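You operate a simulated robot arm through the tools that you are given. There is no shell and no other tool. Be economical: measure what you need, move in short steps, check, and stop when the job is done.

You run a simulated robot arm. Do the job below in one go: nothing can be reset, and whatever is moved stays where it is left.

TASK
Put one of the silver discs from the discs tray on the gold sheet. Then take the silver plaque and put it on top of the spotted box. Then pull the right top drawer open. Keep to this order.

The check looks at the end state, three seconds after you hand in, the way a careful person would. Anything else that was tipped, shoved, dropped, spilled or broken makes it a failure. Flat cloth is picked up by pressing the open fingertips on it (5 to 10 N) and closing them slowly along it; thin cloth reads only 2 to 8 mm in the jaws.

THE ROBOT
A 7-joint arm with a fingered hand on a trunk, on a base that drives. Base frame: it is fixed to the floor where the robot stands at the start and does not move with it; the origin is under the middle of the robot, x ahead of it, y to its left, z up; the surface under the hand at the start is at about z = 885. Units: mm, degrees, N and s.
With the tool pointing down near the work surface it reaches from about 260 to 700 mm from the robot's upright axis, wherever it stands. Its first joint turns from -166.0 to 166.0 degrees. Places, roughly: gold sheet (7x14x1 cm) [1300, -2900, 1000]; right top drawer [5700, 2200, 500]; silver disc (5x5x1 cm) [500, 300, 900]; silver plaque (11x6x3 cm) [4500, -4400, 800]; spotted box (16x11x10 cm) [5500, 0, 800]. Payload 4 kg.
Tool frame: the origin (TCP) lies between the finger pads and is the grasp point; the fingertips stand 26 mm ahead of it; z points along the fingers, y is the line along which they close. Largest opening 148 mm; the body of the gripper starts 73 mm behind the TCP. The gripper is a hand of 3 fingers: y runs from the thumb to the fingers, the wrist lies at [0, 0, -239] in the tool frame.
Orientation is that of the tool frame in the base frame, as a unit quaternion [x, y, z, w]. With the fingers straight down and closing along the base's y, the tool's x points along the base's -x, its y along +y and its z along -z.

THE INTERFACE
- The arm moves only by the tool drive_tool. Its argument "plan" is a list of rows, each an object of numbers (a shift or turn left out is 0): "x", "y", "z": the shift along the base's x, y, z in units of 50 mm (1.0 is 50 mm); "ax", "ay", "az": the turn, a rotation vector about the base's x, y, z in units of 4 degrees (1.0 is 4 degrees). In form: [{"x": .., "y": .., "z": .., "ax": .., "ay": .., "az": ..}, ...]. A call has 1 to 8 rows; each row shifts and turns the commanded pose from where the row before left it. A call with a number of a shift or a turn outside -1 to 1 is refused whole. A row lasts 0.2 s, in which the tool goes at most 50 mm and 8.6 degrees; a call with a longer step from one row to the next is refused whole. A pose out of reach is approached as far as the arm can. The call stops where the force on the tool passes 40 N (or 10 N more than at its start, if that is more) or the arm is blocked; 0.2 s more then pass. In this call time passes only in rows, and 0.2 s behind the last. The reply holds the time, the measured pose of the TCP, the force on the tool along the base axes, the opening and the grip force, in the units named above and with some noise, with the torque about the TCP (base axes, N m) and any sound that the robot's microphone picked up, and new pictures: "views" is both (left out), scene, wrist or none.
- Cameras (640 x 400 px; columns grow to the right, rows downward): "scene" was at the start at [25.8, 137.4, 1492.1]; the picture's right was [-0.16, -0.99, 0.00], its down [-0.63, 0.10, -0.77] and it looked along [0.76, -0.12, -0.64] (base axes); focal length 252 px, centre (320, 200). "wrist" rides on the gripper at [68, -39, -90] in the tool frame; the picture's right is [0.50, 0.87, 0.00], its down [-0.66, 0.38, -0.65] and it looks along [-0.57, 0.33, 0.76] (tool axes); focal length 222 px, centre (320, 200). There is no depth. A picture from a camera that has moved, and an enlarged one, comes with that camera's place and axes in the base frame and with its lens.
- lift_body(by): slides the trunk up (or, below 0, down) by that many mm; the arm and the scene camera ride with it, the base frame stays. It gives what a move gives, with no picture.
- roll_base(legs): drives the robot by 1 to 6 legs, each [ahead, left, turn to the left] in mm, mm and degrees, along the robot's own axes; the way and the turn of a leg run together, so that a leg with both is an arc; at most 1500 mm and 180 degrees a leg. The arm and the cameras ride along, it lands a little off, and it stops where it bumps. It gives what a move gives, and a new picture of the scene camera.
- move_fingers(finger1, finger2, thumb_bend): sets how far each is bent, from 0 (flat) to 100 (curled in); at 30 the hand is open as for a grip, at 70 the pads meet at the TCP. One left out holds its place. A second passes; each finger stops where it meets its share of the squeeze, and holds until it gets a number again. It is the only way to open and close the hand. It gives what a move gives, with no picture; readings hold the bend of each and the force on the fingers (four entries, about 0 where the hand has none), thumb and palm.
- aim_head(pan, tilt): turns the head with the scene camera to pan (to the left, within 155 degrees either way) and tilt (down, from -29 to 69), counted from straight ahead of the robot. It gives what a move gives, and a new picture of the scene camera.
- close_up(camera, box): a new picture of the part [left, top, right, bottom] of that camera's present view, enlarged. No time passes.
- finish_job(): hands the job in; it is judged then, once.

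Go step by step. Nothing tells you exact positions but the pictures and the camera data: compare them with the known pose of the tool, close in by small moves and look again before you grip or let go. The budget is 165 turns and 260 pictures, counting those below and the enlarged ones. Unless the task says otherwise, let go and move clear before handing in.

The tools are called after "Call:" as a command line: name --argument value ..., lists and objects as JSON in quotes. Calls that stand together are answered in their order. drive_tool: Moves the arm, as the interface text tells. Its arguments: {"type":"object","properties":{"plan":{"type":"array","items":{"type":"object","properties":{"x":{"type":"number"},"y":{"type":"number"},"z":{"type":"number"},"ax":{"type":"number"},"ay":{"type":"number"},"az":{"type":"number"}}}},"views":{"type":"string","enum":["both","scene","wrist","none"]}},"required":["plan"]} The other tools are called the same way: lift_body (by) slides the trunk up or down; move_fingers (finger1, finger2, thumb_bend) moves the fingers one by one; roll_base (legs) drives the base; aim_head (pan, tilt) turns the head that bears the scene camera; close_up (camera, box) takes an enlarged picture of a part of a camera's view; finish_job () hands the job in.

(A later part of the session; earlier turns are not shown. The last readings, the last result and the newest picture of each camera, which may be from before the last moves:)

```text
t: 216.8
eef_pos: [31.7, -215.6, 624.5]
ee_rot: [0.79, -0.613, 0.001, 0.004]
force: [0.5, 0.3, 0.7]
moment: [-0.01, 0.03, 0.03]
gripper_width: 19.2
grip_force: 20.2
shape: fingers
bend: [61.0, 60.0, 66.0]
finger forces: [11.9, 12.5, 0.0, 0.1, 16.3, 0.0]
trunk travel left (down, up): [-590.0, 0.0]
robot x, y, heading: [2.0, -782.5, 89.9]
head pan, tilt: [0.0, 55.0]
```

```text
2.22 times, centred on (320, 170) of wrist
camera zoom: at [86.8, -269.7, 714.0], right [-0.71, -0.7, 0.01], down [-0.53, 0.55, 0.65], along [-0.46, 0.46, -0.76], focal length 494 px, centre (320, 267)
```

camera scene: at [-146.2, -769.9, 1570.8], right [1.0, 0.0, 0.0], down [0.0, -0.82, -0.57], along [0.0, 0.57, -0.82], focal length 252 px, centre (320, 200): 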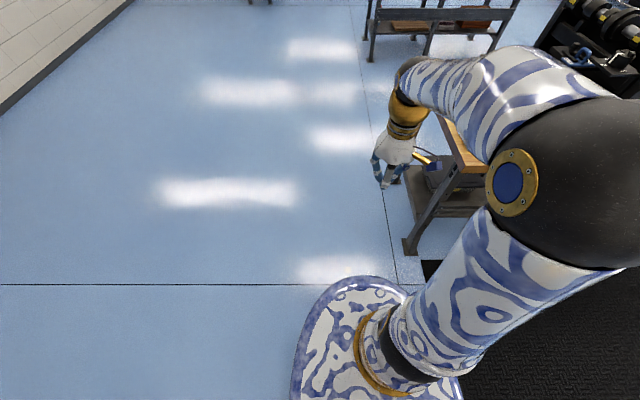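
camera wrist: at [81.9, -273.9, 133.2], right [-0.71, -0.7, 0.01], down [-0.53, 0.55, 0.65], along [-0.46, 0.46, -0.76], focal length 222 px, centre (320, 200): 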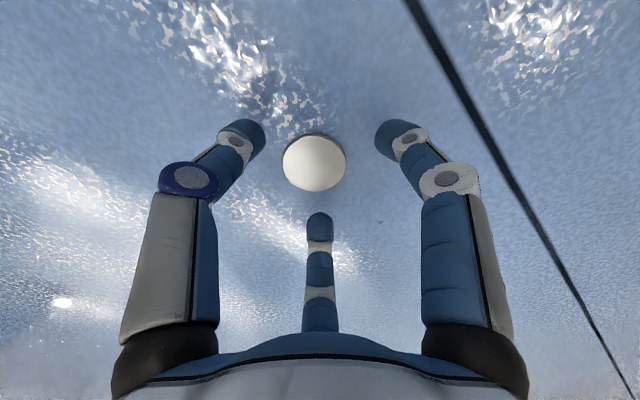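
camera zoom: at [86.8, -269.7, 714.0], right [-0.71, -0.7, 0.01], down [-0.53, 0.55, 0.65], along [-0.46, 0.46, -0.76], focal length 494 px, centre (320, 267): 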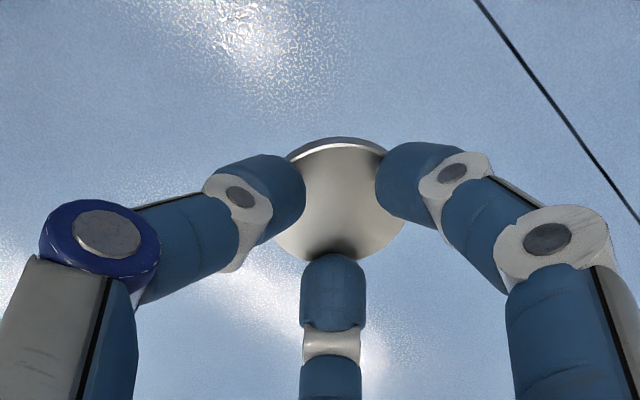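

Very stable. Now I'll raise the arm slowly with gentle ramps.

Call:
drive_tool --plan '[{"z": 0.1}, {"z": 0.2}, {"z": 0.3}, {"z": 0.35}, {"z": 0.35}, {"z": 0.3}, {"z": 0.2}, {"z": 0.1}]' --views "none"

Call:
drive_tool --plan '[{"z": 0.1}, {"z": 0.2}, {"z": 0.3}, {"z": 0.35}, {"z": 0.35}, {"z": 0.3}, {"z": 0.2}, {"z": 0.1}]' --views "none"

Call:
drive_tool --plan '[{"z": 0.1}, {"z": 0.2}, {"z": 0.3}, {"z": 0.35}, {"z": 0.35}, {"z": 0.3}, {"z": 0.2}, {"z": 0.1}]' --views "none"

Call:
drive_tool --plan '[{"z": 0.1}, {"z": 0.2}, {"z": 0.3}, {"z": 0.35}, {"z": 0.35}, {"z": 0.3}, {"z": 0.2}, {"z": 0.1}]' --views "none"

Call:
drive_tool --plan '[{"z": 0.1}, {"z": 0.2}, {"z": 0.3}, {"z": 0.35}, {"z": 0.35}, {"z": 0.3}, {"z": 0.2}, {"z": 0.1}]' --views "wrist"

```text
t: 218.6
eef_pos: [32.0, -213.7, 721.0]
ee_rot: [0.79, -0.613, 0.001, 0.005]
force: [-0.2, 0.1, -0.4]
moment: [-0.02, 0.01, -0.01]
gripper_width: 19.2
grip_force: 19.6
shape: fingers
bend: [61.0, 60.0, 66.0]
finger forces: [11.8, 12.1, 0.1, 0.0, 16.2, 0.0]
trunk travel left (down, up): [-590.0, 0.0]
robot x, y, heading: [-0.6, -783.6, 90.3]
head pan, tilt: [0.0, 55.0]
```

```text
t: 220.4
eef_pos: [33.2, -213.7, 814.2]
ee_rot: [0.79, -0.613, 0.0, 0.005]
force: [-0.4, 0.2, -1.4]
moment: [0.04, 0.01, 0.01]
gripper_width: 19.0
grip_force: 19.9
shape: fingers
bend: [61.0, 60.0, 66.0]
finger forces: [11.5, 12.2, 0.0, 0.0, 16.3, 0.1]
trunk travel left (down, up): [-590.0, 0.0]
robot x, y, heading: [1.8, -780.2, 90.0]
head pan, tilt: [0.0, 55.0]
```

```text
t: 222.2
eef_pos: [31.7, -215.6, 910.6]
ee_rot: [0.79, -0.613, 0.0, 0.006]
force: [-0.2, -0.1, -0.1]
moment: [-0.02, 0.02, 0.0]
gripper_width: 18.7
grip_force: 19.9
shape: fingers
bend: [61.0, 60.0, 66.0]
finger forces: [11.3, 12.0, 0.1, 0.0, 16.1, 0.1]
trunk travel left (down, up): [-590.0, 0.0]
robot x, y, heading: [3.9, -779.8, 89.9]
head pan, tilt: [0.0, 55.0]
```

```text
t: 224.0
eef_pos: [31.2, -214.2, 1004.6]
ee_rot: [0.79, -0.613, 0.001, 0.005]
force: [-0.5, 1.0, -0.3]
moment: [0.01, -0.01, 0.02]
gripper_width: 18.6
grip_force: 19.6
shape: fingers
bend: [61.0, 60.0, 66.0]
finger forces: [11.3, 12.0, 0.0, 0.1, 15.9, 0.0]
trunk travel left (down, up): [-590.0, 0.0]
robot x, y, heading: [1.5, -781.5, 90.1]
head pan, tilt: [0.0, 55.0]
```

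```text
t: 225.8
eef_pos: [31.5, -214.8, 1099.9]
ee_rot: [0.791, -0.612, 0.0, 0.005]
force: [-0.1, -0.3, 0.0]
moment: [-0.04, -0.01, 0.0]
gripper_width: 18.3
grip_force: 20.4
shape: fingers
bend: [61.0, 60.0, 66.0]
finger forces: [11.3, 12.1, 0.0, 0.1, 15.9, 0.0]
trunk travel left (down, up): [-590.0, 0.0]
robot x, y, heading: [7.0, -779.2, 90.1]
head pan, tilt: [0.0, 55.0]
camera wrist: at [86.1, -270.3, 1188.9], right [-0.71, -0.7, 0.01], down [-0.53, 0.55, 0.65], along [-0.46, 0.46, -0.76], focal length 222 px, centre (320, 200)
```

wrist: 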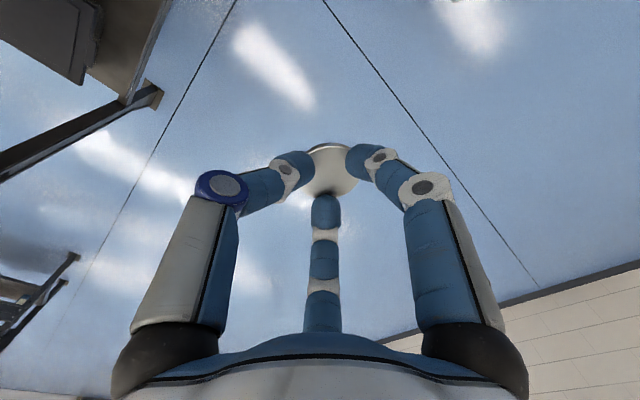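

Only very slight creep. I'll drive the first leg and recheck the grip.

Call:
roll_base --legs '[[-1000, 600, 0]]'

```text
t: 231.7
eef_pos: [-580.7, -1213.8, 1100.1]
ee_rot: [0.796, -0.605, 0.001, 0.004]
force: [-0.2, -0.8, 0.0]
moment: [0.0, 0.01, 0.01]
gripper_width: 18.8
grip_force: 19.6
shape: fingers
bend: [61.0, 60.0, 66.0]
finger forces: [11.4, 12.0, 0.1, 0.0, 15.8, 0.0]
trunk travel left (down, up): [-590.0, 0.0]
robot x, y, heading: [-595.5, -1783.9, 91.4]
head pan, tilt: [0.0, 55.0]
camera scene: at [-746.6, -1773.2, 1610.7], right [1.0, 0.02, 0.0], down [0.02, -0.82, -0.57], along [-0.01, 0.57, -0.82], focal length 252 px, centre (320, 200)
```

scene: 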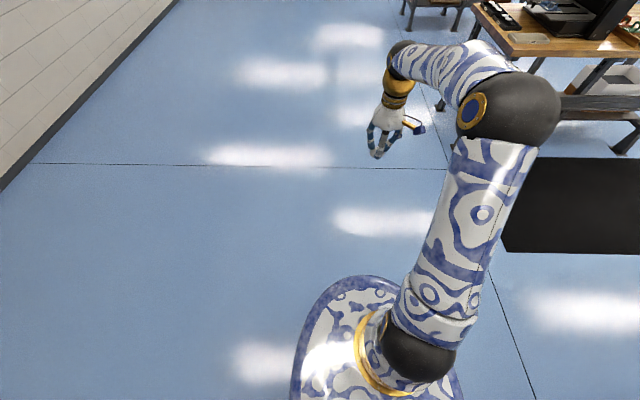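

The grip is unchanged, so I'll continue around the bench.

Call:
roll_base --legs '[[-1450, 0, 0]]'

Call:
roll_base --legs '[[-420, -900, -1.4]]'

Call:
roll_base --legs '[[0, -950, 0]]'

```text
t: 238.9
eef_pos: [-543.8, -2671.9, 1100.4]
ee_rot: [0.806, -0.592, 0.001, 0.005]
force: [0.8, -0.3, 0.1]
moment: [-0.02, 0.0, -0.01]
gripper_width: 18.8
grip_force: 19.4
shape: fingers
bend: [61.0, 60.0, 66.0]
finger forces: [11.2, 12.1, 0.1, 0.1, 15.9, 0.2]
trunk travel left (down, up): [-590.0, 0.0]
robot x, y, heading: [-543.5, -3238.0, 92.8]
head pan, tilt: [0.0, 55.0]
camera scene: at [-693.8, -3233.9, 1610.7], right [1.0, 0.05, 0.0], down [0.04, -0.82, -0.57], along [-0.03, 0.57, -0.82], focal length 252 px, centre (320, 200)
```

scene: 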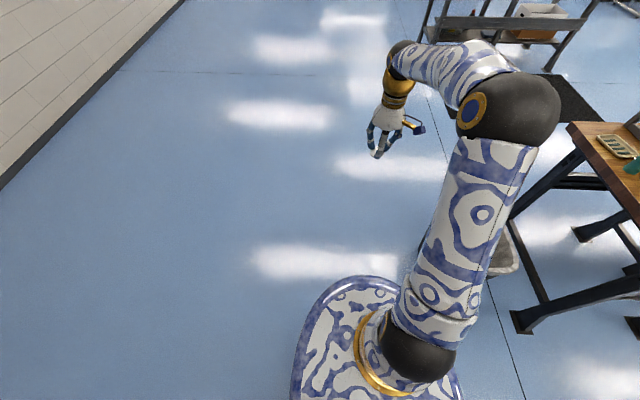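

```text
t: 244.1
eef_pos: [383.0, -3059.0, 1098.9]
ee_rot: [0.796, -0.606, 0.0, 0.004]
force: [0.7, -0.1, -0.6]
moment: [-0.01, 0.01, 0.02]
gripper_width: 18.5
grip_force: 19.6
shape: fingers
bend: [61.0, 60.0, 66.0]
finger forces: [11.3, 11.9, 0.0, 0.0, 16.0, 0.0]
trunk travel left (down, up): [-590.0, 0.0]
robot x, y, heading: [361.2, -3622.5, 91.2]
head pan, tilt: [0.0, 55.0]
camera scene: at [215.6, -3616.6, 1610.8], right [1.0, 0.02, 0.0], down [0.02, -0.82, -0.57], along [-0.01, 0.57, -0.82], focal length 252 px, centre (320, 200)
```

scene: 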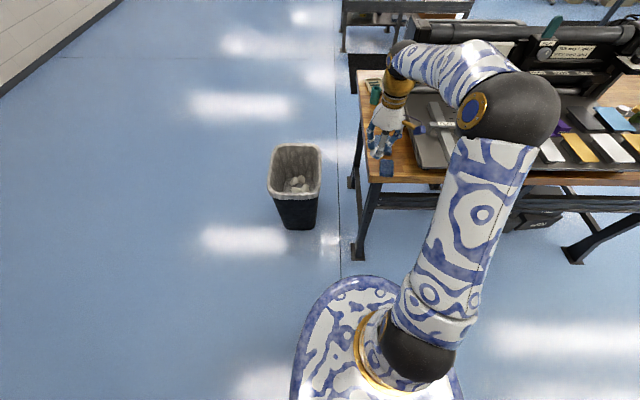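

```text
t: 249.0
eef_pos: [1320.8, -3038.7, 1099.5]
ee_rot: [0.796, -0.606, 0.001, 0.005]
force: [0.4, 0.2, -0.3]
moment: [0.0, 0.02, 0.01]
gripper_width: 18.3
grip_force: 20.3
shape: fingers
bend: [61.0, 60.0, 66.0]
finger forces: [11.3, 11.9, 0.0, 0.0, 15.9, 0.1]
trunk travel left (down, up): [-590.0, 0.0]
robot x, y, heading: [1305.4, -3609.9, 91.1]
head pan, tilt: [0.0, 55.0]
camera scene: at [1153.8, -3598.0, 1610.8], right [1.0, 0.02, 0.0], down [0.02, -0.82, -0.57], along [-0.01, 0.57, -0.82], focal length 252 px, centre (320, 200)
```

scene: 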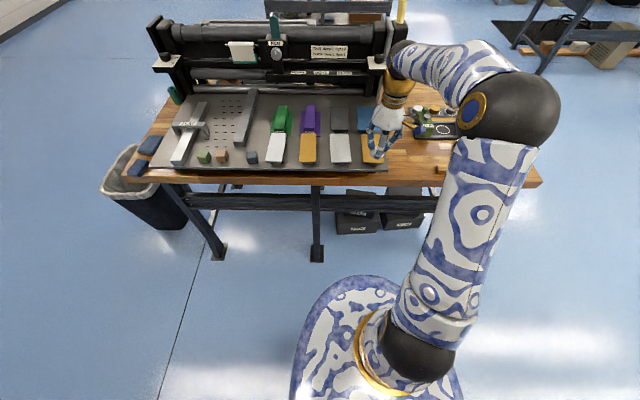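

I've arrived with the disc still gripped. Now I'll locate the right-hand gold sheet precisely.

Call:
close_up --camera "scene" --box '[280, 80, 440, 180]'

Call:
close_up --camera "wrist" --box '[0, 0, 640, 400]'

```text
4.00 times, centred on (360, 130) of scene
camera zoom: at [1153.8, -3598.0, 1610.8], right [1.0, 0.02, 0.0], down [0.02, -0.82, -0.57], along [-0.01, 0.57, -0.82], focal length 1008 px, centre (160, 480)
```

zoom: 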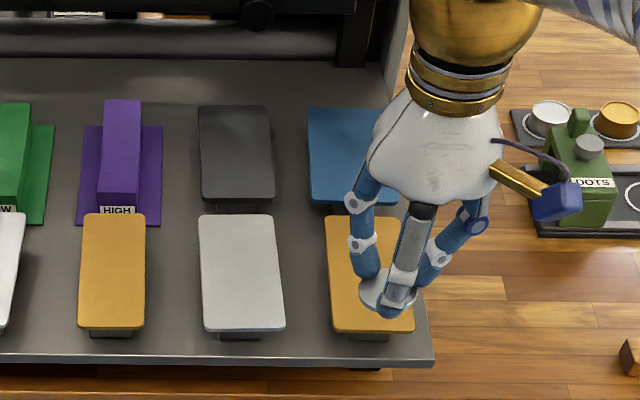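

```text
1.00 times, centred on (320, 200) of wrist (not enlarged: the box is as wide or as high as the picture)
camera zoom: at [1376.8, -3094.2, 1188.5], right [-0.7, -0.71, 0.01], down [-0.54, 0.54, 0.65], along [-0.47, 0.45, -0.76], focal length 222 px, centre (320, 200)
```

zoom: 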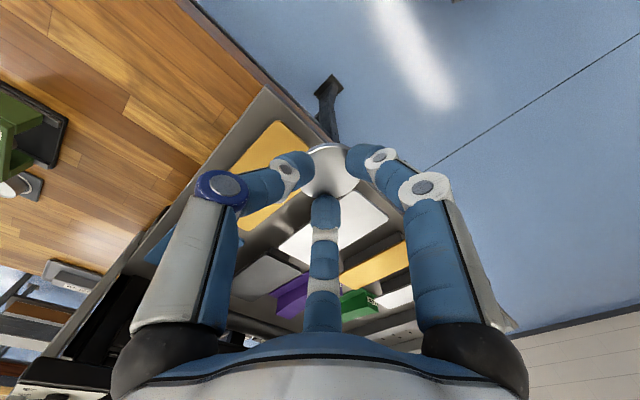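

The sheet's top is at z≈1000 with its centre near (1322, −2952). I'll move the disc slowly over it and part of the way down.

Call:
drive_tool --plan '[{"y": 0.1}, {"y": 0.2}, {"y": 0.3, "x": 0.04}, {"y": 0.35, "x": 0.04}, {"y": 0.35}, {"y": 0.25}, {"y": 0.15}, {"y": 0.06}]' --views "none"

Call:
drive_tool --plan '[{"z": -0.1}, {"z": -0.15}, {"z": -0.2}, {"z": -0.2}, {"z": -0.1}]' --views "wrist"

Call:
close_up --camera "scene" --box '[320, 80, 420, 160]'

```text
t: 250.8
eef_pos: [1324.2, -2951.2, 1098.9]
ee_rot: [0.795, -0.606, 0.001, 0.005]
force: [0.0, 0.6, 0.2]
moment: [0.01, -0.02, -0.01]
gripper_width: 18.6
grip_force: 19.5
shape: fingers
bend: [61.0, 60.0, 66.0]
finger forces: [11.2, 11.8, 0.1, 0.0, 15.9, 0.0]
trunk travel left (down, up): [-590.0, 0.0]
robot x, y, heading: [1306.2, -3605.6, 91.1]
head pan, tilt: [0.0, 55.0]
```

```text
t: 252.0
eef_pos: [1325.8, -2952.5, 1060.7]
ee_rot: [0.796, -0.605, 0.001, 0.005]
force: [-0.7, 0.2, -0.1]
moment: [0.02, 0.01, 0.01]
gripper_width: 18.3
grip_force: 19.7
shape: fingers
bend: [61.0, 60.0, 66.0]
finger forces: [11.3, 11.7, 0.1, 0.1, 15.8, 0.1]
trunk travel left (down, up): [-590.0, 0.0]
robot x, y, heading: [1303.8, -3607.6, 91.3]
head pan, tilt: [0.0, 55.0]
camera wrist: at [1381.1, -3005.9, 1150.3], right [-0.7, -0.71, 0.01], down [-0.54, 0.54, 0.65], along [-0.47, 0.45, -0.76], focal length 222 px, centre (320, 200)
```

wrist: 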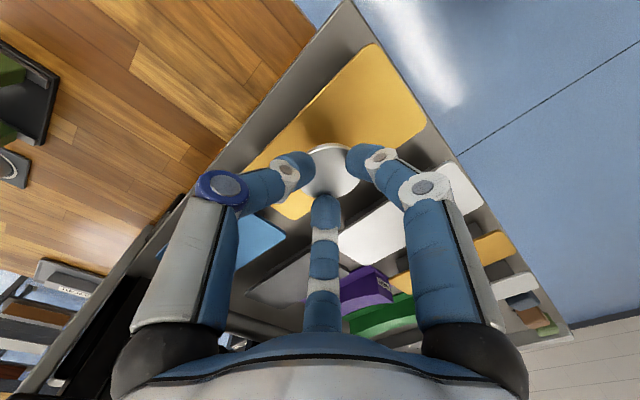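

```text
5.00 times, centred on (370, 120) of scene
camera zoom: at [1153.5, -3597.9, 1610.7], right [1.0, 0.02, 0.0], down [0.02, -0.82, -0.57], along [-0.01, 0.57, -0.82], focal length 1261 px, centre (70, 600)
```

zoom: 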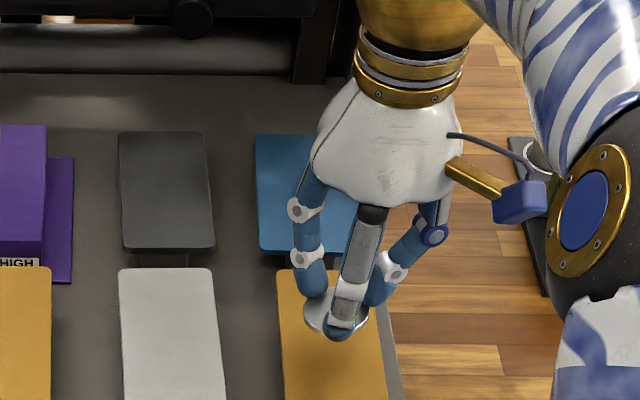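

The disc is nearly over the sheet's centre. I'll nudge (−3, +5) mm and lower slowly until it touches.

Call:
drive_tool --plan '[{"x": -0.03, "y": 0.05}, {"x": -0.03, "y": 0.05, "z": -0.1}, {"z": -0.15}, {"z": -0.1}]' --views "none"

Call:
drive_tool --plan '[{"z": -0.08}]' --views "none"

Call:
close_up --camera "wrist" --box '[210, 60, 450, 260]'

Call:
close_up --camera "scene" --box '[340, 100, 410, 160]'

```text
t: 253.0
eef_pos: [1323.1, -2946.8, 1045.9]
ee_rot: [0.796, -0.605, 0.001, 0.005]
force: [-0.2, 0.4, 0.1]
moment: [0.02, 0.0, 0.0]
gripper_width: 18.2
grip_force: 19.3
shape: fingers
bend: [61.0, 60.0, 66.0]
finger forces: [11.4, 12.0, 0.0, 0.0, 15.8, 0.0]
trunk travel left (down, up): [-590.0, 0.0]
robot x, y, heading: [1302.0, -3606.4, 91.2]
head pan, tilt: [0.0, 55.0]
```

```text
t: 253.4
eef_pos: [1322.5, -2947.2, 1039.7]
ee_rot: [0.796, -0.605, 0.001, 0.005]
force: [0.9, 0.0, 0.9]
moment: [0.0, 0.0, 0.01]
gripper_width: 18.5
grip_force: 19.4
shape: fingers
bend: [61.0, 60.0, 66.0]
finger forces: [11.4, 11.9, 0.0, 0.0, 15.7, 0.0]
trunk travel left (down, up): [-590.0, 0.0]
robot x, y, heading: [1302.2, -3606.0, 91.2]
head pan, tilt: [0.0, 55.0]
```

```text
2.00 times, centred on (330, 160) of wrist
camera zoom: at [1377.8, -3001.4, 1129.6], right [-0.7, -0.71, 0.01], down [-0.54, 0.54, 0.65], along [-0.47, 0.45, -0.76], focal length 444 px, centre (300, 280)
```

zoom: 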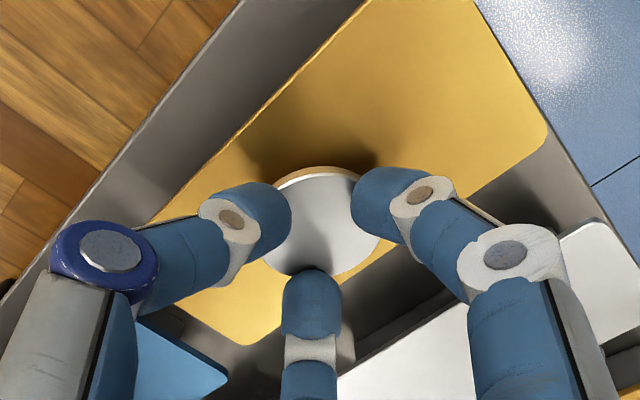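

```text
6.67 times, centred on (375, 130) of scene
camera zoom: at [1153.5, -3597.9, 1610.7], right [1.0, 0.02, 0.0], down [0.02, -0.82, -0.57], along [-0.01, 0.57, -0.82], focal length 1681 px, centre (-47, 667)
```

zoom: 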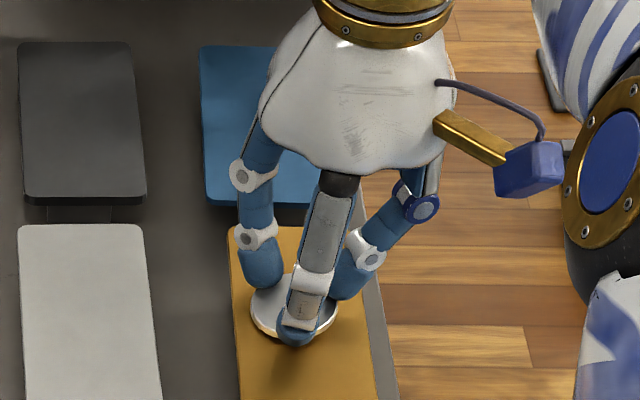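

Call:
drive_tool --plan '[{"x": 0.06, "z": -0.04}, {"z": -0.03}]' --views "none"

Call:
drive_tool --plan '[{"z": -0.05}]' --views "none"

```text
t: 254.0
eef_pos: [1324.2, -2947.1, 1037.0]
ee_rot: [0.796, -0.605, 0.0, 0.004]
force: [-1.2, 1.0, 7.8]
moment: [-0.1, 0.24, -0.01]
gripper_width: 18.3
grip_force: 22.7
shape: fingers
bend: [61.0, 60.0, 66.0]
finger forces: [15.5, 14.4, 0.0, 0.0, 14.3, 0.0]
trunk travel left (down, up): [-590.0, 0.0]
robot x, y, heading: [1304.3, -3611.2, 91.6]
head pan, tilt: [0.0, 55.0]
```

```text
t: 254.4
eef_pos: [1323.9, -2946.9, 1034.1]
ee_rot: [0.796, -0.605, 0.0, 0.005]
force: [-0.6, -0.4, -0.7]
moment: [-0.06, 0.01, 0.02]
gripper_width: 0.0
grip_force: 0.1
shape: fingers
bend: [67.0, 67.0, 78.0]
finger forces: [0.0, 0.0, 0.0, 0.0, 0.0, 0.0]
trunk travel left (down, up): [-590.0, 0.0]
robot x, y, heading: [1303.5, -3605.8, 91.2]
head pan, tilt: [0.0, 55.0]
```

Contact was made and the grip slipped off over the disc. I'm checking where it lies.

Call:
close_up --camera "wrist" --box '[210, 60, 450, 260]'

Call:
close_up --camera "scene" --box '[340, 100, 410, 160]'

```text
2.00 times, centred on (330, 160) of wrist
camera zoom: at [1380.4, -3001.4, 1123.5], right [-0.7, -0.71, 0.01], down [-0.54, 0.54, 0.65], along [-0.47, 0.45, -0.76], focal length 444 px, centre (300, 280)
```

zoom: 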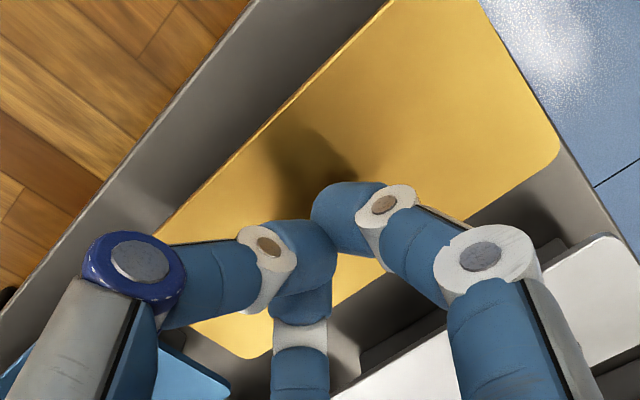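

```text
6.67 times, centred on (375, 130) of scene
camera zoom: at [1153.5, -3598.1, 1610.6], right [1.0, 0.02, 0.0], down [0.02, -0.82, -0.57], along [-0.01, 0.57, -0.82], focal length 1681 px, centre (-47, 667)
```

zoom: 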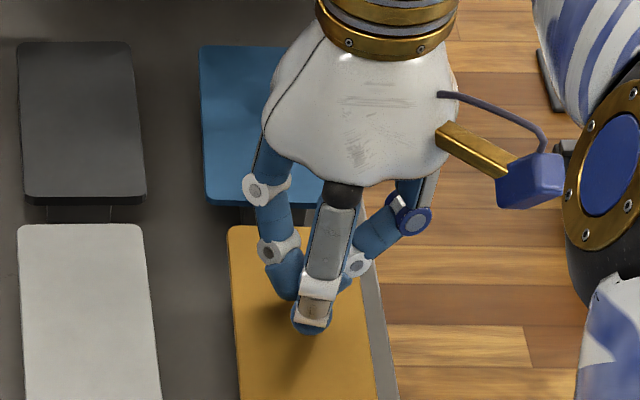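

The disc isn't under the hand any more. I'll raise the hand and look around.

Call:
drive_tool --plan '[{"z": 0.5}, {"z": 0.8}, {"z": 0.8}, {"y": -0.8, "z": 0.4}, {"y": -0.9}, {"y": -0.9}, {"y": -0.9}]' --views "both"

Call:
close_up --camera "scene" --box '[240, 40, 480, 190]'

```text
t: 256.0
eef_pos: [1325.5, -3124.1, 1158.6]
ee_rot: [0.796, -0.606, -0.001, 0.004]
force: [-0.1, -0.6, 0.0]
moment: [0.05, 0.0, 0.0]
gripper_width: 0.0
grip_force: 0.0
shape: fingers
bend: [67.0, 67.0, 78.0]
finger forces: [0.0, 0.1, 0.0, 0.0, 0.0, 0.0]
trunk travel left (down, up): [-590.0, 0.0]
robot x, y, heading: [1304.0, -3608.9, 91.3]
head pan, tilt: [0.0, 55.0]
camera scene: at [1153.3, -3599.1, 1610.7], right [1.0, 0.02, 0.0], down [0.02, -0.82, -0.57], along [-0.01, 0.57, -0.82], focal length 252 px, centre (320, 200)
camera wrist: at [1381.2, -3178.6, 1247.9], right [-0.7, -0.71, 0.01], down [-0.54, 0.53, 0.65], along [-0.47, 0.45, -0.76], focal length 222 px, centre (320, 200)
```

scene: 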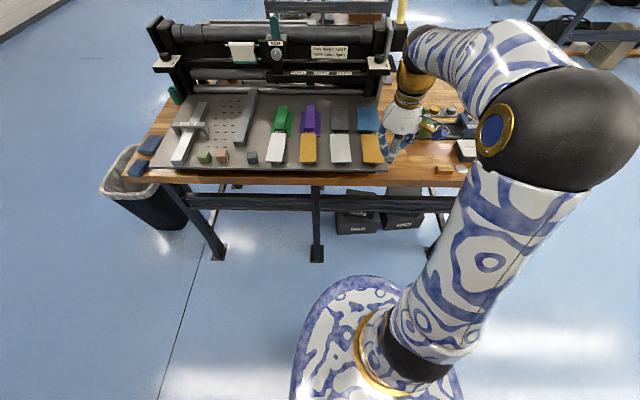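
wrist: 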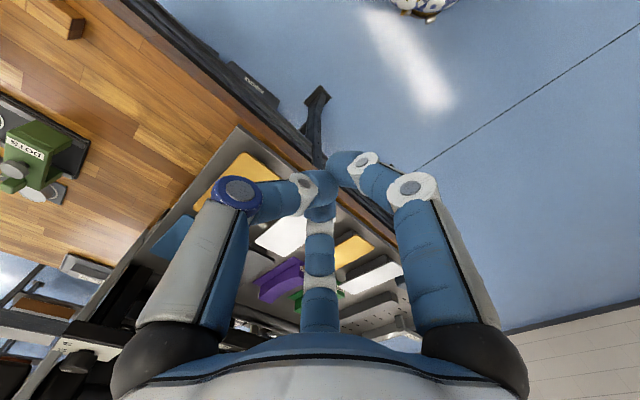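

```text
2.67 times, centred on (360, 115) of scene
camera zoom: at [1153.3, -3599.1, 1610.7], right [1.0, 0.02, 0.0], down [0.02, -0.82, -0.57], along [-0.01, 0.57, -0.82], focal length 672 px, centre (213, 427)
```

zoom: 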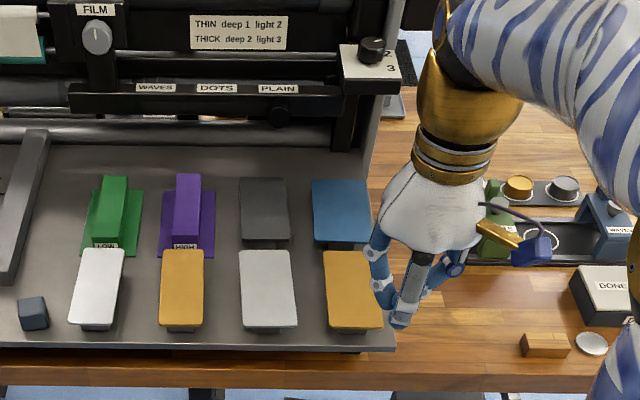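

The disc shot sideways and now lies on the wooden bench at about (1684, −2941), near the small tan block. It's safe there. I'll move over and pick it up again; next time I'll relax the squeeze gradually at contact instead of pressing.

Call:
roll_base --legs '[[60, -370, -1.2]]'

Call:
lift_body --by -100

Call:
move_fingers --finger1 50 --finger2 50 --thumb_bend 50

Call:
close_up --camera "scene" --box '[240, 40, 480, 190]'

Call:
close_up --camera "wrist" --box '[0, 0, 640, 400]'

```text
t: 258.4
eef_pos: [1705.2, -3057.9, 1159.0]
ee_rot: [0.792, -0.61, 0.001, 0.005]
force: [-0.7, 0.6, 0.5]
moment: [0.02, -0.02, 0.0]
gripper_width: 0.0
grip_force: 0.0
shape: fingers
bend: [67.0, 67.0, 78.0]
finger forces: [0.0, 0.0, 0.1, 0.1, 0.0, 0.1]
trunk travel left (down, up): [-590.0, 0.0]
robot x, y, heading: [1674.6, -3543.8, 90.5]
head pan, tilt: [0.0, 55.0]
camera scene: at [1526.2, -3531.3, 1610.8], right [1.0, 0.01, 0.0], down [0.0, -0.82, -0.57], along [0.0, 0.57, -0.82], focal length 252 px, centre (320, 200)
```

scene: 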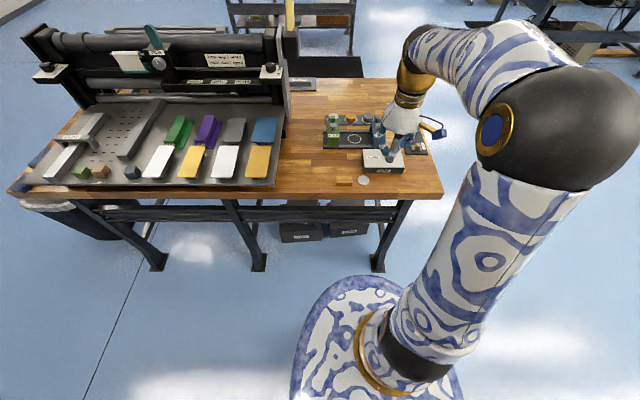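

```text
t: 259.7
eef_pos: [1704.6, -3057.9, 1058.4]
ee_rot: [0.791, -0.611, 0.001, 0.005]
force: [-0.7, -0.6, 0.1]
moment: [0.0, -0.02, 0.0]
gripper_width: 0.0
grip_force: 0.0
shape: fingers
bend: [67.0, 67.0, 78.0]
finger forces: [0.0, 0.1, 0.0, 0.1, 0.0, 0.1]
trunk travel left (down, up): [-490.0, 100.0]
robot x, y, heading: [1675.2, -3546.7, 90.3]
head pan, tilt: [0.0, 55.0]
```

```text
t: 260.7
eef_pos: [1704.1, -3058.1, 1058.4]
ee_rot: [0.792, -0.611, 0.0, 0.006]
force: [0.4, -0.6, -0.5]
moment: [-0.01, -0.02, -0.01]
gripper_width: 61.8
grip_force: 0.2
shape: fingers
bend: [50.0, 50.0, 50.0]
finger forces: [0.0, 0.0, 0.0, 0.0, 0.0, 0.1]
trunk travel left (down, up): [-490.0, 100.0]
robot x, y, heading: [1676.2, -3543.5, 90.0]
head pan, tilt: [0.0, 55.0]
```

```text
2.67 times, centred on (360, 115) of scene
camera zoom: at [1525.6, -3531.4, 1510.7], right [1.0, 0.01, 0.0], down [0.01, -0.82, -0.57], along [0.0, 0.57, -0.82], focal length 672 px, centre (213, 427)
```

zoom: 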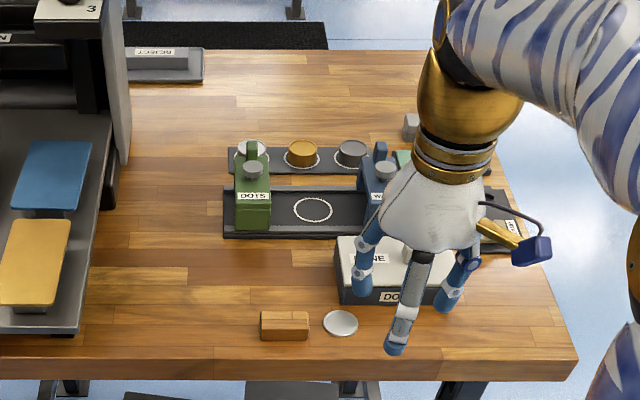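

```text
1.00 times, centred on (320, 200) of wrist (not enlarged: the box is as wide or as high as the picture)
camera zoom: at [1759.6, -3113.9, 1147.5], right [-0.71, -0.7, 0.01], down [-0.53, 0.54, 0.65], along [-0.46, 0.46, -0.76], focal length 222 px, centre (320, 200)
```

zoom: 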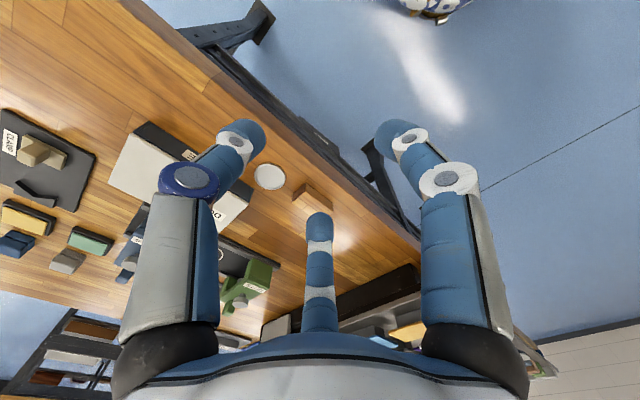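

The disc is at (1685, −2941), between a tan block and the DONE box. The current yaw puts the digits at 15°, 135° and 255°, which clear both. I'll move above it and descend.

Call:
move_fingers --finger1 55 --finger2 55 --thumb_bend 55

Call:
drive_tool --plan '[{"x": -0.12, "y": 0.8}, {"x": -0.13, "y": 0.8}, {"x": -0.13, "y": 0.74}, {"z": -0.7}, {"z": -0.7}, {"z": -0.6}]' --views "wrist"

Call:
close_up --camera "scene" --box '[310, 90, 410, 190]'

```text
t: 261.7
eef_pos: [1705.1, -3058.5, 1057.9]
ee_rot: [0.792, -0.611, 0.0, 0.004]
force: [0.6, 0.4, -0.5]
moment: [-0.02, 0.0, 0.01]
gripper_width: 46.4
grip_force: 0.0
shape: fingers
bend: [55.0, 55.0, 55.0]
finger forces: [0.0, 0.0, 0.1, 0.0, 0.0, 0.0]
trunk travel left (down, up): [-490.0, 100.0]
robot x, y, heading: [1673.8, -3539.1, 90.3]
head pan, tilt: [0.0, 55.0]
```

```text
t: 263.1
eef_pos: [1688.2, -2940.3, 957.6]
ee_rot: [0.792, -0.611, 0.0, 0.004]
force: [-0.5, 0.0, 0.4]
moment: [-0.01, -0.02, -0.01]
gripper_width: 46.3
grip_force: 0.0
shape: fingers
bend: [55.0, 55.0, 55.0]
finger forces: [0.0, 0.0, 0.0, 0.0, 0.0, 0.0]
trunk travel left (down, up): [-490.0, 100.0]
robot x, y, heading: [1675.4, -3539.3, 90.5]
head pan, tilt: [0.0, 55.0]
camera wrist: at [1743.6, -2996.1, 1046.8], right [-0.71, -0.7, 0.01], down [-0.53, 0.54, 0.65], along [-0.46, 0.46, -0.76], focal length 222 px, centre (320, 200)
```

wrist: 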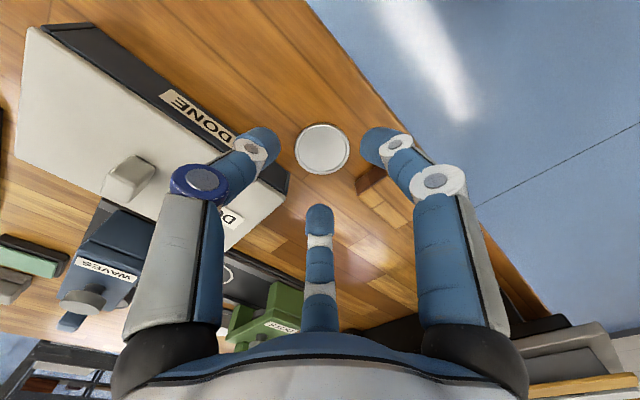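

```text
4.00 times, centred on (360, 140) of scene
camera zoom: at [1525.6, -3531.2, 1510.8], right [1.0, 0.01, 0.0], down [0.01, -0.82, -0.57], along [0.0, 0.57, -0.82], focal length 1008 px, centre (160, 440)
```

zoom: 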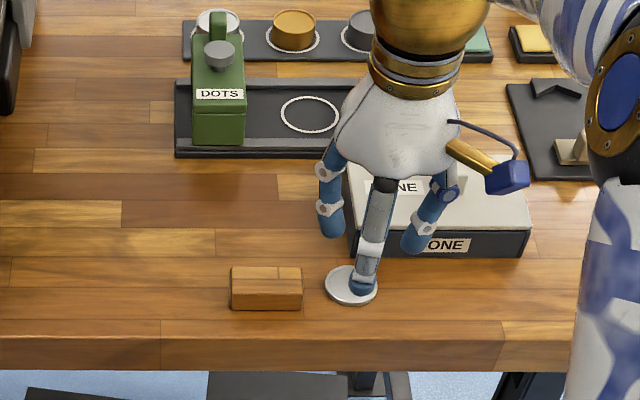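

Aligned to within 3 mm. I'll correct and descend to contact.

Call:
drive_tool --plan '[{"x": -0.05, "z": -0.3}, {"z": -0.3}]' --views "wrist"

Call:
close_up --camera "scene" --box '[310, 90, 410, 190]'

```text
t: 263.7
eef_pos: [1683.9, -2940.6, 927.7]
ee_rot: [0.791, -0.611, 0.0, 0.005]
force: [0.3, -0.6, -0.1]
moment: [0.03, 0.0, 0.01]
gripper_width: 46.2
grip_force: 0.0
shape: fingers
bend: [55.0, 55.0, 55.0]
finger forces: [0.1, 0.1, 0.0, 0.1, 0.1, 0.0]
trunk travel left (down, up): [-490.0, 100.0]
robot x, y, heading: [1675.3, -3542.7, 90.3]
head pan, tilt: [0.0, 55.0]
camera wrist: at [1739.4, -2996.1, 1016.9], right [-0.71, -0.7, 0.01], down [-0.53, 0.54, 0.65], along [-0.46, 0.46, -0.76], focal length 222 px, centre (320, 200)
```

wrist: 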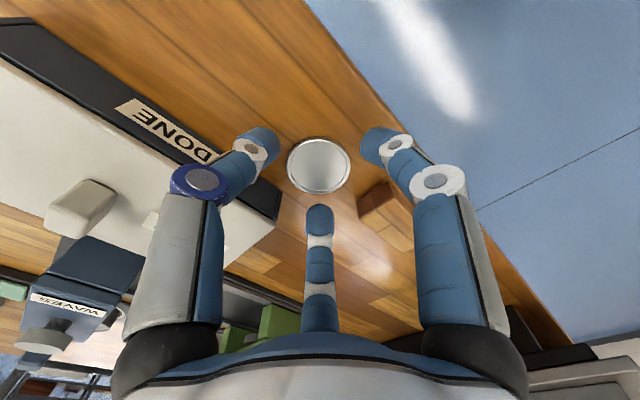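

```text
4.00 times, centred on (360, 140) of scene
camera zoom: at [1525.6, -3531.2, 1510.7], right [1.0, 0.01, 0.0], down [0.01, -0.82, -0.57], along [0.0, 0.57, -0.82], focal length 1008 px, centre (160, 440)
```

zoom: 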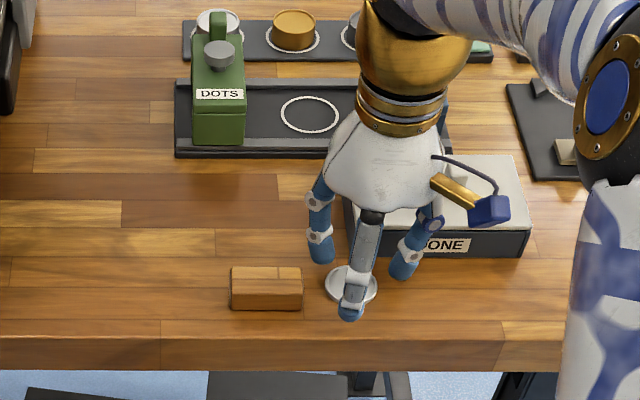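

Call:
drive_tool --plan '[{"x": 0.02, "z": -0.1}, {"z": -0.06}]' --views "none"

Call:
drive_tool --plan '[{"z": -0.04}]' --views "none"

```text
t: 264.3
eef_pos: [1685.3, -2941.3, 919.2]
ee_rot: [0.792, -0.611, 0.001, 0.005]
force: [-0.2, 0.9, 0.2]
moment: [-0.01, 0.02, -0.02]
gripper_width: 46.3
grip_force: 0.1
shape: fingers
bend: [55.0, 55.0, 55.0]
finger forces: [0.0, 0.0, 0.1, 0.0, 0.0, 0.0]
trunk travel left (down, up): [-490.0, 100.0]
robot x, y, heading: [1677.6, -3540.1, 90.4]
head pan, tilt: [0.0, 55.0]
```

```text
t: 264.7
eef_pos: [1685.2, -2941.4, 919.2]
ee_rot: [0.792, -0.61, -0.001, 0.004]
force: [1.3, 0.5, 7.1]
moment: [0.14, -0.05, 0.0]
gripper_width: 46.3
grip_force: 3.3
shape: fingers
bend: [55.0, 55.0, 55.0]
finger forces: [0.0, 2.9, 0.0, 0.0, 3.7, 0.0]
trunk travel left (down, up): [-490.0, 100.0]
robot x, y, heading: [1674.4, -3543.7, 90.5]
head pan, tilt: [0.0, 55.0]
```

Call:
move_fingers --finger1 59 --finger2 59 --thumb_bend 59

Call:
close_up --camera "wrist" --box '[210, 80, 430, 260]'

```text
t: 265.7
eef_pos: [1684.7, -2941.8, 918.4]
ee_rot: [0.792, -0.611, 0.0, 0.005]
force: [-1.1, 1.6, 4.0]
moment: [0.1, 0.15, 0.05]
gripper_width: 33.4
grip_force: 2.0
shape: fingers
bend: [59.0, 58.0, 59.0]
finger forces: [0.0, 4.1, 0.0, 0.1, 0.3, 0.0]
trunk travel left (down, up): [-490.0, 100.0]
robot x, y, heading: [1673.8, -3542.5, 90.5]
head pan, tilt: [0.0, 55.0]
```

```text
2.22 times, centred on (320, 170) of wrist
camera zoom: at [1740.3, -2996.4, 1007.5], right [-0.71, -0.7, 0.01], down [-0.53, 0.54, 0.65], along [-0.46, 0.46, -0.76], focal length 494 px, centre (320, 267)
```

zoom: 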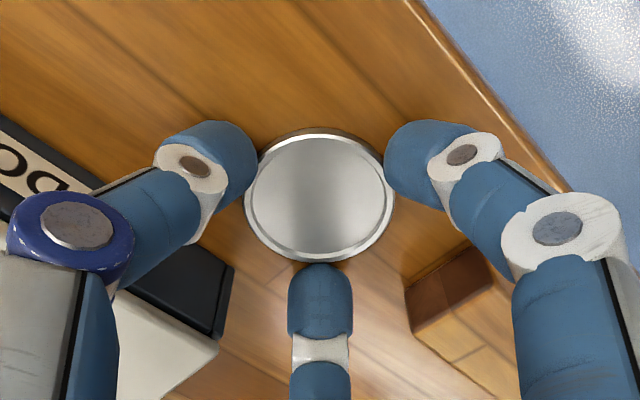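

Call:
drive_tool --plan '[{"z": -0.02}]' --views "none"

Call:
move_fingers --finger1 63 --finger2 63 --thumb_bend 63

Call:
close_up --camera "wrist" --box '[210, 80, 430, 260]'

```text
t: 266.1
eef_pos: [1685.6, -2941.5, 918.4]
ee_rot: [0.792, -0.611, 0.0, 0.004]
force: [0.1, 2.2, 10.9]
moment: [0.23, 0.02, -0.01]
gripper_width: 33.5
grip_force: 5.2
shape: fingers
bend: [59.0, 58.0, 59.0]
finger forces: [0.1, 7.7, 0.1, 0.1, 4.1, 0.1]
trunk travel left (down, up): [-490.0, 100.0]
robot x, y, heading: [1675.8, -3540.2, 90.3]
head pan, tilt: [0.0, 55.0]
```

```text
t: 267.1
eef_pos: [1685.0, -2941.6, 917.6]
ee_rot: [0.792, -0.611, 0.0, 0.005]
force: [-2.0, 3.5, 17.1]
moment: [0.43, 0.35, -0.05]
gripper_width: 28.2
grip_force: 10.3
shape: fingers
bend: [60.0, 58.0, 61.0]
finger forces: [2.0, 16.1, 0.1, 0.1, 3.4, 0.0]
trunk travel left (down, up): [-490.0, 100.0]
robot x, y, heading: [1674.7, -3544.1, 90.4]
head pan, tilt: [0.0, 55.0]
```

```text
2.22 times, centred on (320, 170) of wrist
camera zoom: at [1739.7, -2996.8, 1007.0], right [-0.71, -0.7, 0.01], down [-0.53, 0.54, 0.65], along [-0.46, 0.46, -0.76], focal length 494 px, centre (320, 267)
```

zoom: 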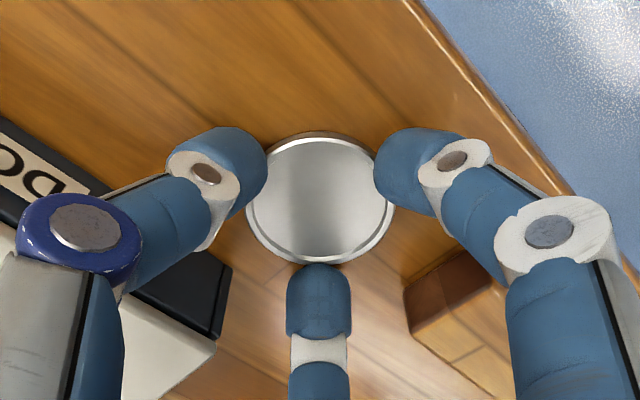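

The tips are low on the rim with a slight press. Squeezing firmly in this position now.

Call:
move_fingers --finger1 70 --finger2 70 --thumb_bend 70

Call:
move_fingers --finger1 76 --finger2 76 --thumb_bend 76

Call:
close_up --camera "wrist" --box '[210, 80, 430, 260]'

```text
t: 268.1
eef_pos: [1684.9, -2942.4, 918.9]
ee_rot: [0.791, -0.611, 0.0, 0.004]
force: [0.4, 2.5, 22.9]
moment: [0.05, -0.05, 0.02]
gripper_width: 18.0
grip_force: 26.3
shape: fingers
bend: [63.0, 59.0, 66.0]
finger forces: [19.6, 10.1, 0.0, 0.0, 22.7, 0.2]
trunk travel left (down, up): [-490.0, 100.0]
robot x, y, heading: [1673.2, -3537.2, 90.3]
head pan, tilt: [0.0, 55.0]
```

```text
t: 269.1
eef_pos: [1686.0, -2942.2, 918.5]
ee_rot: [0.791, -0.611, 0.0, 0.005]
force: [4.1, 3.5, 22.3]
moment: [0.07, -0.09, -0.03]
gripper_width: 18.0
grip_force: 30.7
shape: fingers
bend: [62.0, 58.0, 67.0]
finger forces: [21.6, 11.5, 0.1, 0.0, 27.8, 0.1]
trunk travel left (down, up): [-490.0, 100.0]
robot x, y, heading: [1676.4, -3544.6, 90.2]
head pan, tilt: [0.0, 55.0]
```

```text
2.22 times, centred on (320, 170) of wrist
camera zoom: at [1740.6, -2997.3, 1007.0], right [-0.71, -0.7, 0.01], down [-0.53, 0.54, 0.65], along [-0.46, 0.46, -0.76], focal length 494 px, centre (320, 267)
```

zoom: 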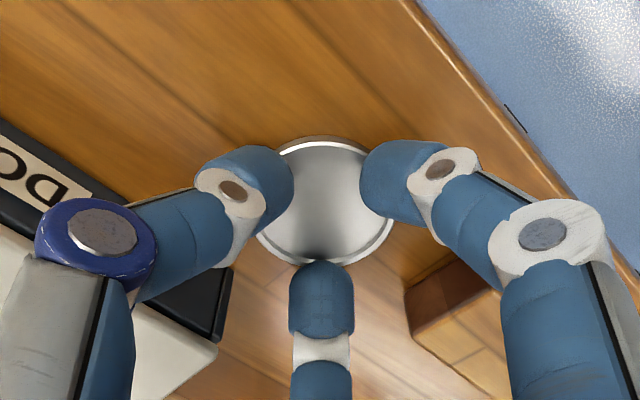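

Call:
lift_body --by 30

Call:
close_up --camera "wrist" --box '[210, 80, 430, 260]'

```text
t: 269.8
eef_pos: [1684.8, -2942.6, 947.5]
ee_rot: [0.791, -0.611, 0.001, 0.004]
force: [0.2, -0.2, -0.1]
moment: [0.0, 0.03, 0.0]
gripper_width: 16.7
grip_force: 18.7
shape: fingers
bend: [62.0, 59.0, 68.0]
finger forces: [11.8, 12.2, 0.0, 0.0, 12.4, 0.0]
trunk travel left (down, up): [-520.0, 70.0]
robot x, y, heading: [1676.1, -3539.7, 90.3]
head pan, tilt: [0.0, 55.0]
```

```text
2.22 times, centred on (320, 170) of wrist
camera zoom: at [1739.9, -2996.4, 1035.8], right [-0.71, -0.7, 0.01], down [-0.53, 0.54, 0.65], along [-0.46, 0.46, -0.76], focal length 494 px, centre (320, 267)
```

zoom: 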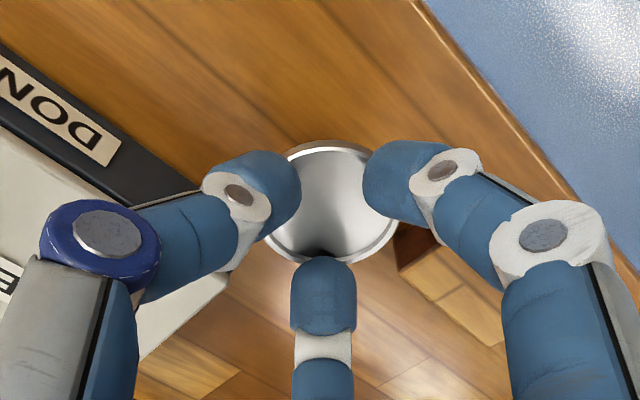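

Held and balanced at 12 N. I'll raise with the trunk and a slow arm move, then roll left to the sheet.

Call:
lift_body --by 70

Call:
drive_tool --plan '[{"z": 0.1}, {"z": 0.2}, {"z": 0.25}, {"z": 0.3}, {"z": 0.25}, {"z": 0.2}, {"z": 0.1}]' --views "none"

Call:
roll_base --legs '[[0, 362, 0]]'

Call:
close_up --camera "wrist" --box '[180, 20, 460, 260]'

```text
t: 270.9
eef_pos: [1684.3, -2941.7, 1015.9]
ee_rot: [0.792, -0.611, 0.0, 0.005]
force: [-0.4, -0.2, -0.3]
moment: [-0.02, -0.02, 0.0]
gripper_width: 16.8
grip_force: 18.8
shape: fingers
bend: [62.0, 59.0, 68.0]
finger forces: [12.0, 12.2, 0.1, 0.1, 12.3, 0.0]
trunk travel left (down, up): [-590.0, 0.0]
robot x, y, heading: [1674.0, -3541.3, 90.5]
head pan, tilt: [0.0, 55.0]
```

```text
t: 272.5
eef_pos: [1684.6, -2942.4, 1087.8]
ee_rot: [0.792, -0.611, 0.001, 0.004]
force: [0.4, 0.6, 0.6]
moment: [-0.04, 0.03, -0.02]
gripper_width: 16.8
grip_force: 16.9
shape: fingers
bend: [62.0, 59.0, 68.0]
finger forces: [11.3, 10.6, 0.1, 0.1, 12.2, 0.1]
trunk travel left (down, up): [-590.0, 0.0]
robot x, y, heading: [1674.4, -3543.7, 90.6]
head pan, tilt: [0.0, 55.0]
```

```text
t: 274.8
eef_pos: [1324.8, -2944.6, 1086.9]
ee_rot: [0.793, -0.609, 0.001, 0.005]
force: [-0.1, 0.5, -0.2]
moment: [0.03, 0.0, -0.01]
gripper_width: 16.9
grip_force: 17.0
shape: fingers
bend: [62.0, 59.0, 68.0]
finger forces: [11.4, 10.7, 0.1, 0.0, 12.2, 0.0]
trunk travel left (down, up): [-590.0, 0.0]
robot x, y, heading: [1317.5, -3545.2, 90.8]
head pan, tilt: [0.0, 55.0]
camera scene: at [1168.5, -3535.1, 1610.7], right [1.0, 0.01, 0.0], down [0.01, -0.82, -0.57], along [-0.01, 0.57, -0.82], focal length 252 px, centre (320, 200)
```

scene: 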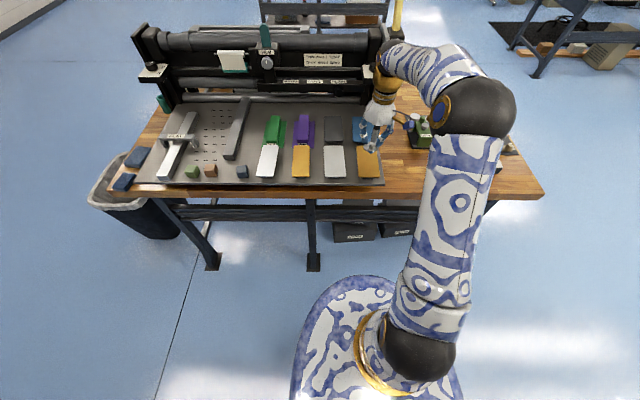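

```text
1.67 times, centred on (320, 140) of wrist
camera zoom: at [1380.0, -2999.0, 1176.3], right [-0.71, -0.71, 0.01], down [-0.53, 0.54, 0.65], along [-0.47, 0.46, -0.76], focal length 370 px, centre (320, 300)
```

zoom: 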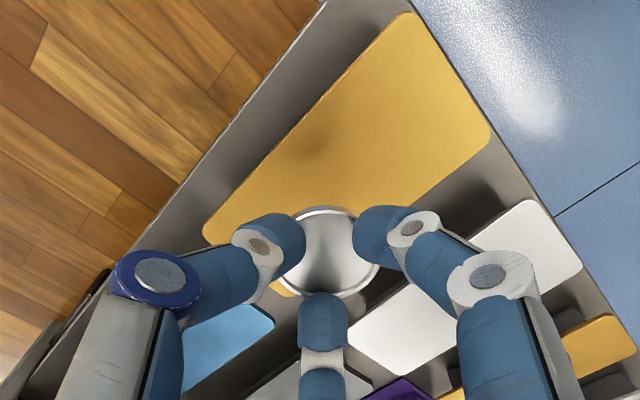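

The disc is over the sheet. I'll nudge −4 mm in x and lower slowly to just at contact.

Call:
drive_tool --plan '[{"z": -0.1, "x": -0.04}, {"z": -0.15, "x": -0.04}, {"z": -0.2}, {"z": -0.2}, {"z": -0.15}, {"z": -0.1}]' --views "wrist"

Call:
close_up --camera "scene" --box '[335, 110, 415, 190]'

```text
t: 276.2
eef_pos: [1319.6, -2943.6, 1041.3]
ee_rot: [0.794, -0.608, 0.0, 0.005]
force: [0.6, -0.2, 0.1]
moment: [-0.01, 0.0, 0.01]
gripper_width: 16.7
grip_force: 16.3
shape: fingers
bend: [62.0, 59.0, 68.0]
finger forces: [11.1, 10.2, 0.1, 0.1, 12.1, 0.0]
trunk travel left (down, up): [-590.0, 0.0]
robot x, y, heading: [1317.6, -3548.3, 91.0]
head pan, tilt: [0.0, 55.0]
camera wrist: at [1375.5, -2998.1, 1131.0], right [-0.71, -0.71, 0.01], down [-0.53, 0.54, 0.65], along [-0.47, 0.46, -0.76], focal length 222 px, centre (320, 200)
```

wrist: 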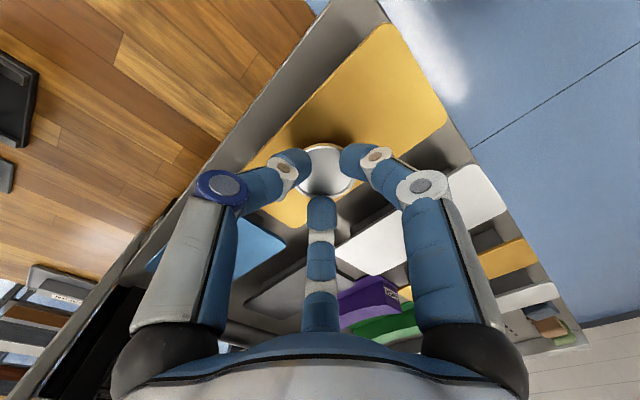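

```text
5.00 times, centred on (375, 150) of scene
camera zoom: at [1169.1, -3535.1, 1610.7], right [1.0, 0.01, 0.0], down [0.01, -0.82, -0.57], along [-0.01, 0.57, -0.82], focal length 1261 px, centre (45, 450)
```

zoom: 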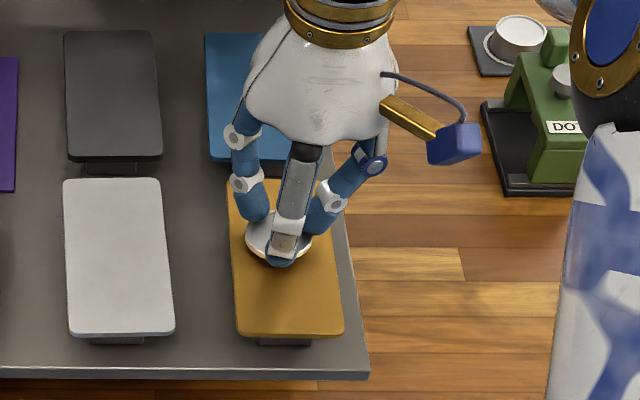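

Call:
drive_tool --plan '[{"y": -0.05}, {"y": -0.08}, {"y": -0.05}, {"z": -0.03}]' --views "none"

Call:
drive_tool --plan '[{"z": -0.02}]' --views "none"

```text
t: 277.2
eef_pos: [1321.3, -2954.2, 1039.7]
ee_rot: [0.793, -0.609, 0.0, 0.005]
force: [0.1, 0.1, -0.8]
moment: [0.0, 0.0, -0.01]
gripper_width: 16.7
grip_force: 16.7
shape: fingers
bend: [62.0, 59.0, 68.0]
finger forces: [11.1, 10.1, 0.1, 0.0, 12.1, 0.0]
trunk travel left (down, up): [-590.0, 0.0]
robot x, y, heading: [1319.2, -3542.4, 90.7]
head pan, tilt: [0.0, 55.0]
```

```text
t: 277.6
eef_pos: [1320.3, -2953.4, 1039.1]
ee_rot: [0.793, -0.609, 0.001, 0.005]
force: [1.0, 0.2, -0.2]
moment: [-0.01, -0.01, -0.03]
gripper_width: 16.8
grip_force: 16.7
shape: fingers
bend: [62.0, 59.0, 68.0]
finger forces: [11.0, 10.2, 0.1, 0.0, 12.2, 0.0]
trunk travel left (down, up): [-590.0, 0.0]
robot x, y, heading: [1318.9, -3545.7, 90.8]
head pan, tilt: [0.0, 55.0]
```

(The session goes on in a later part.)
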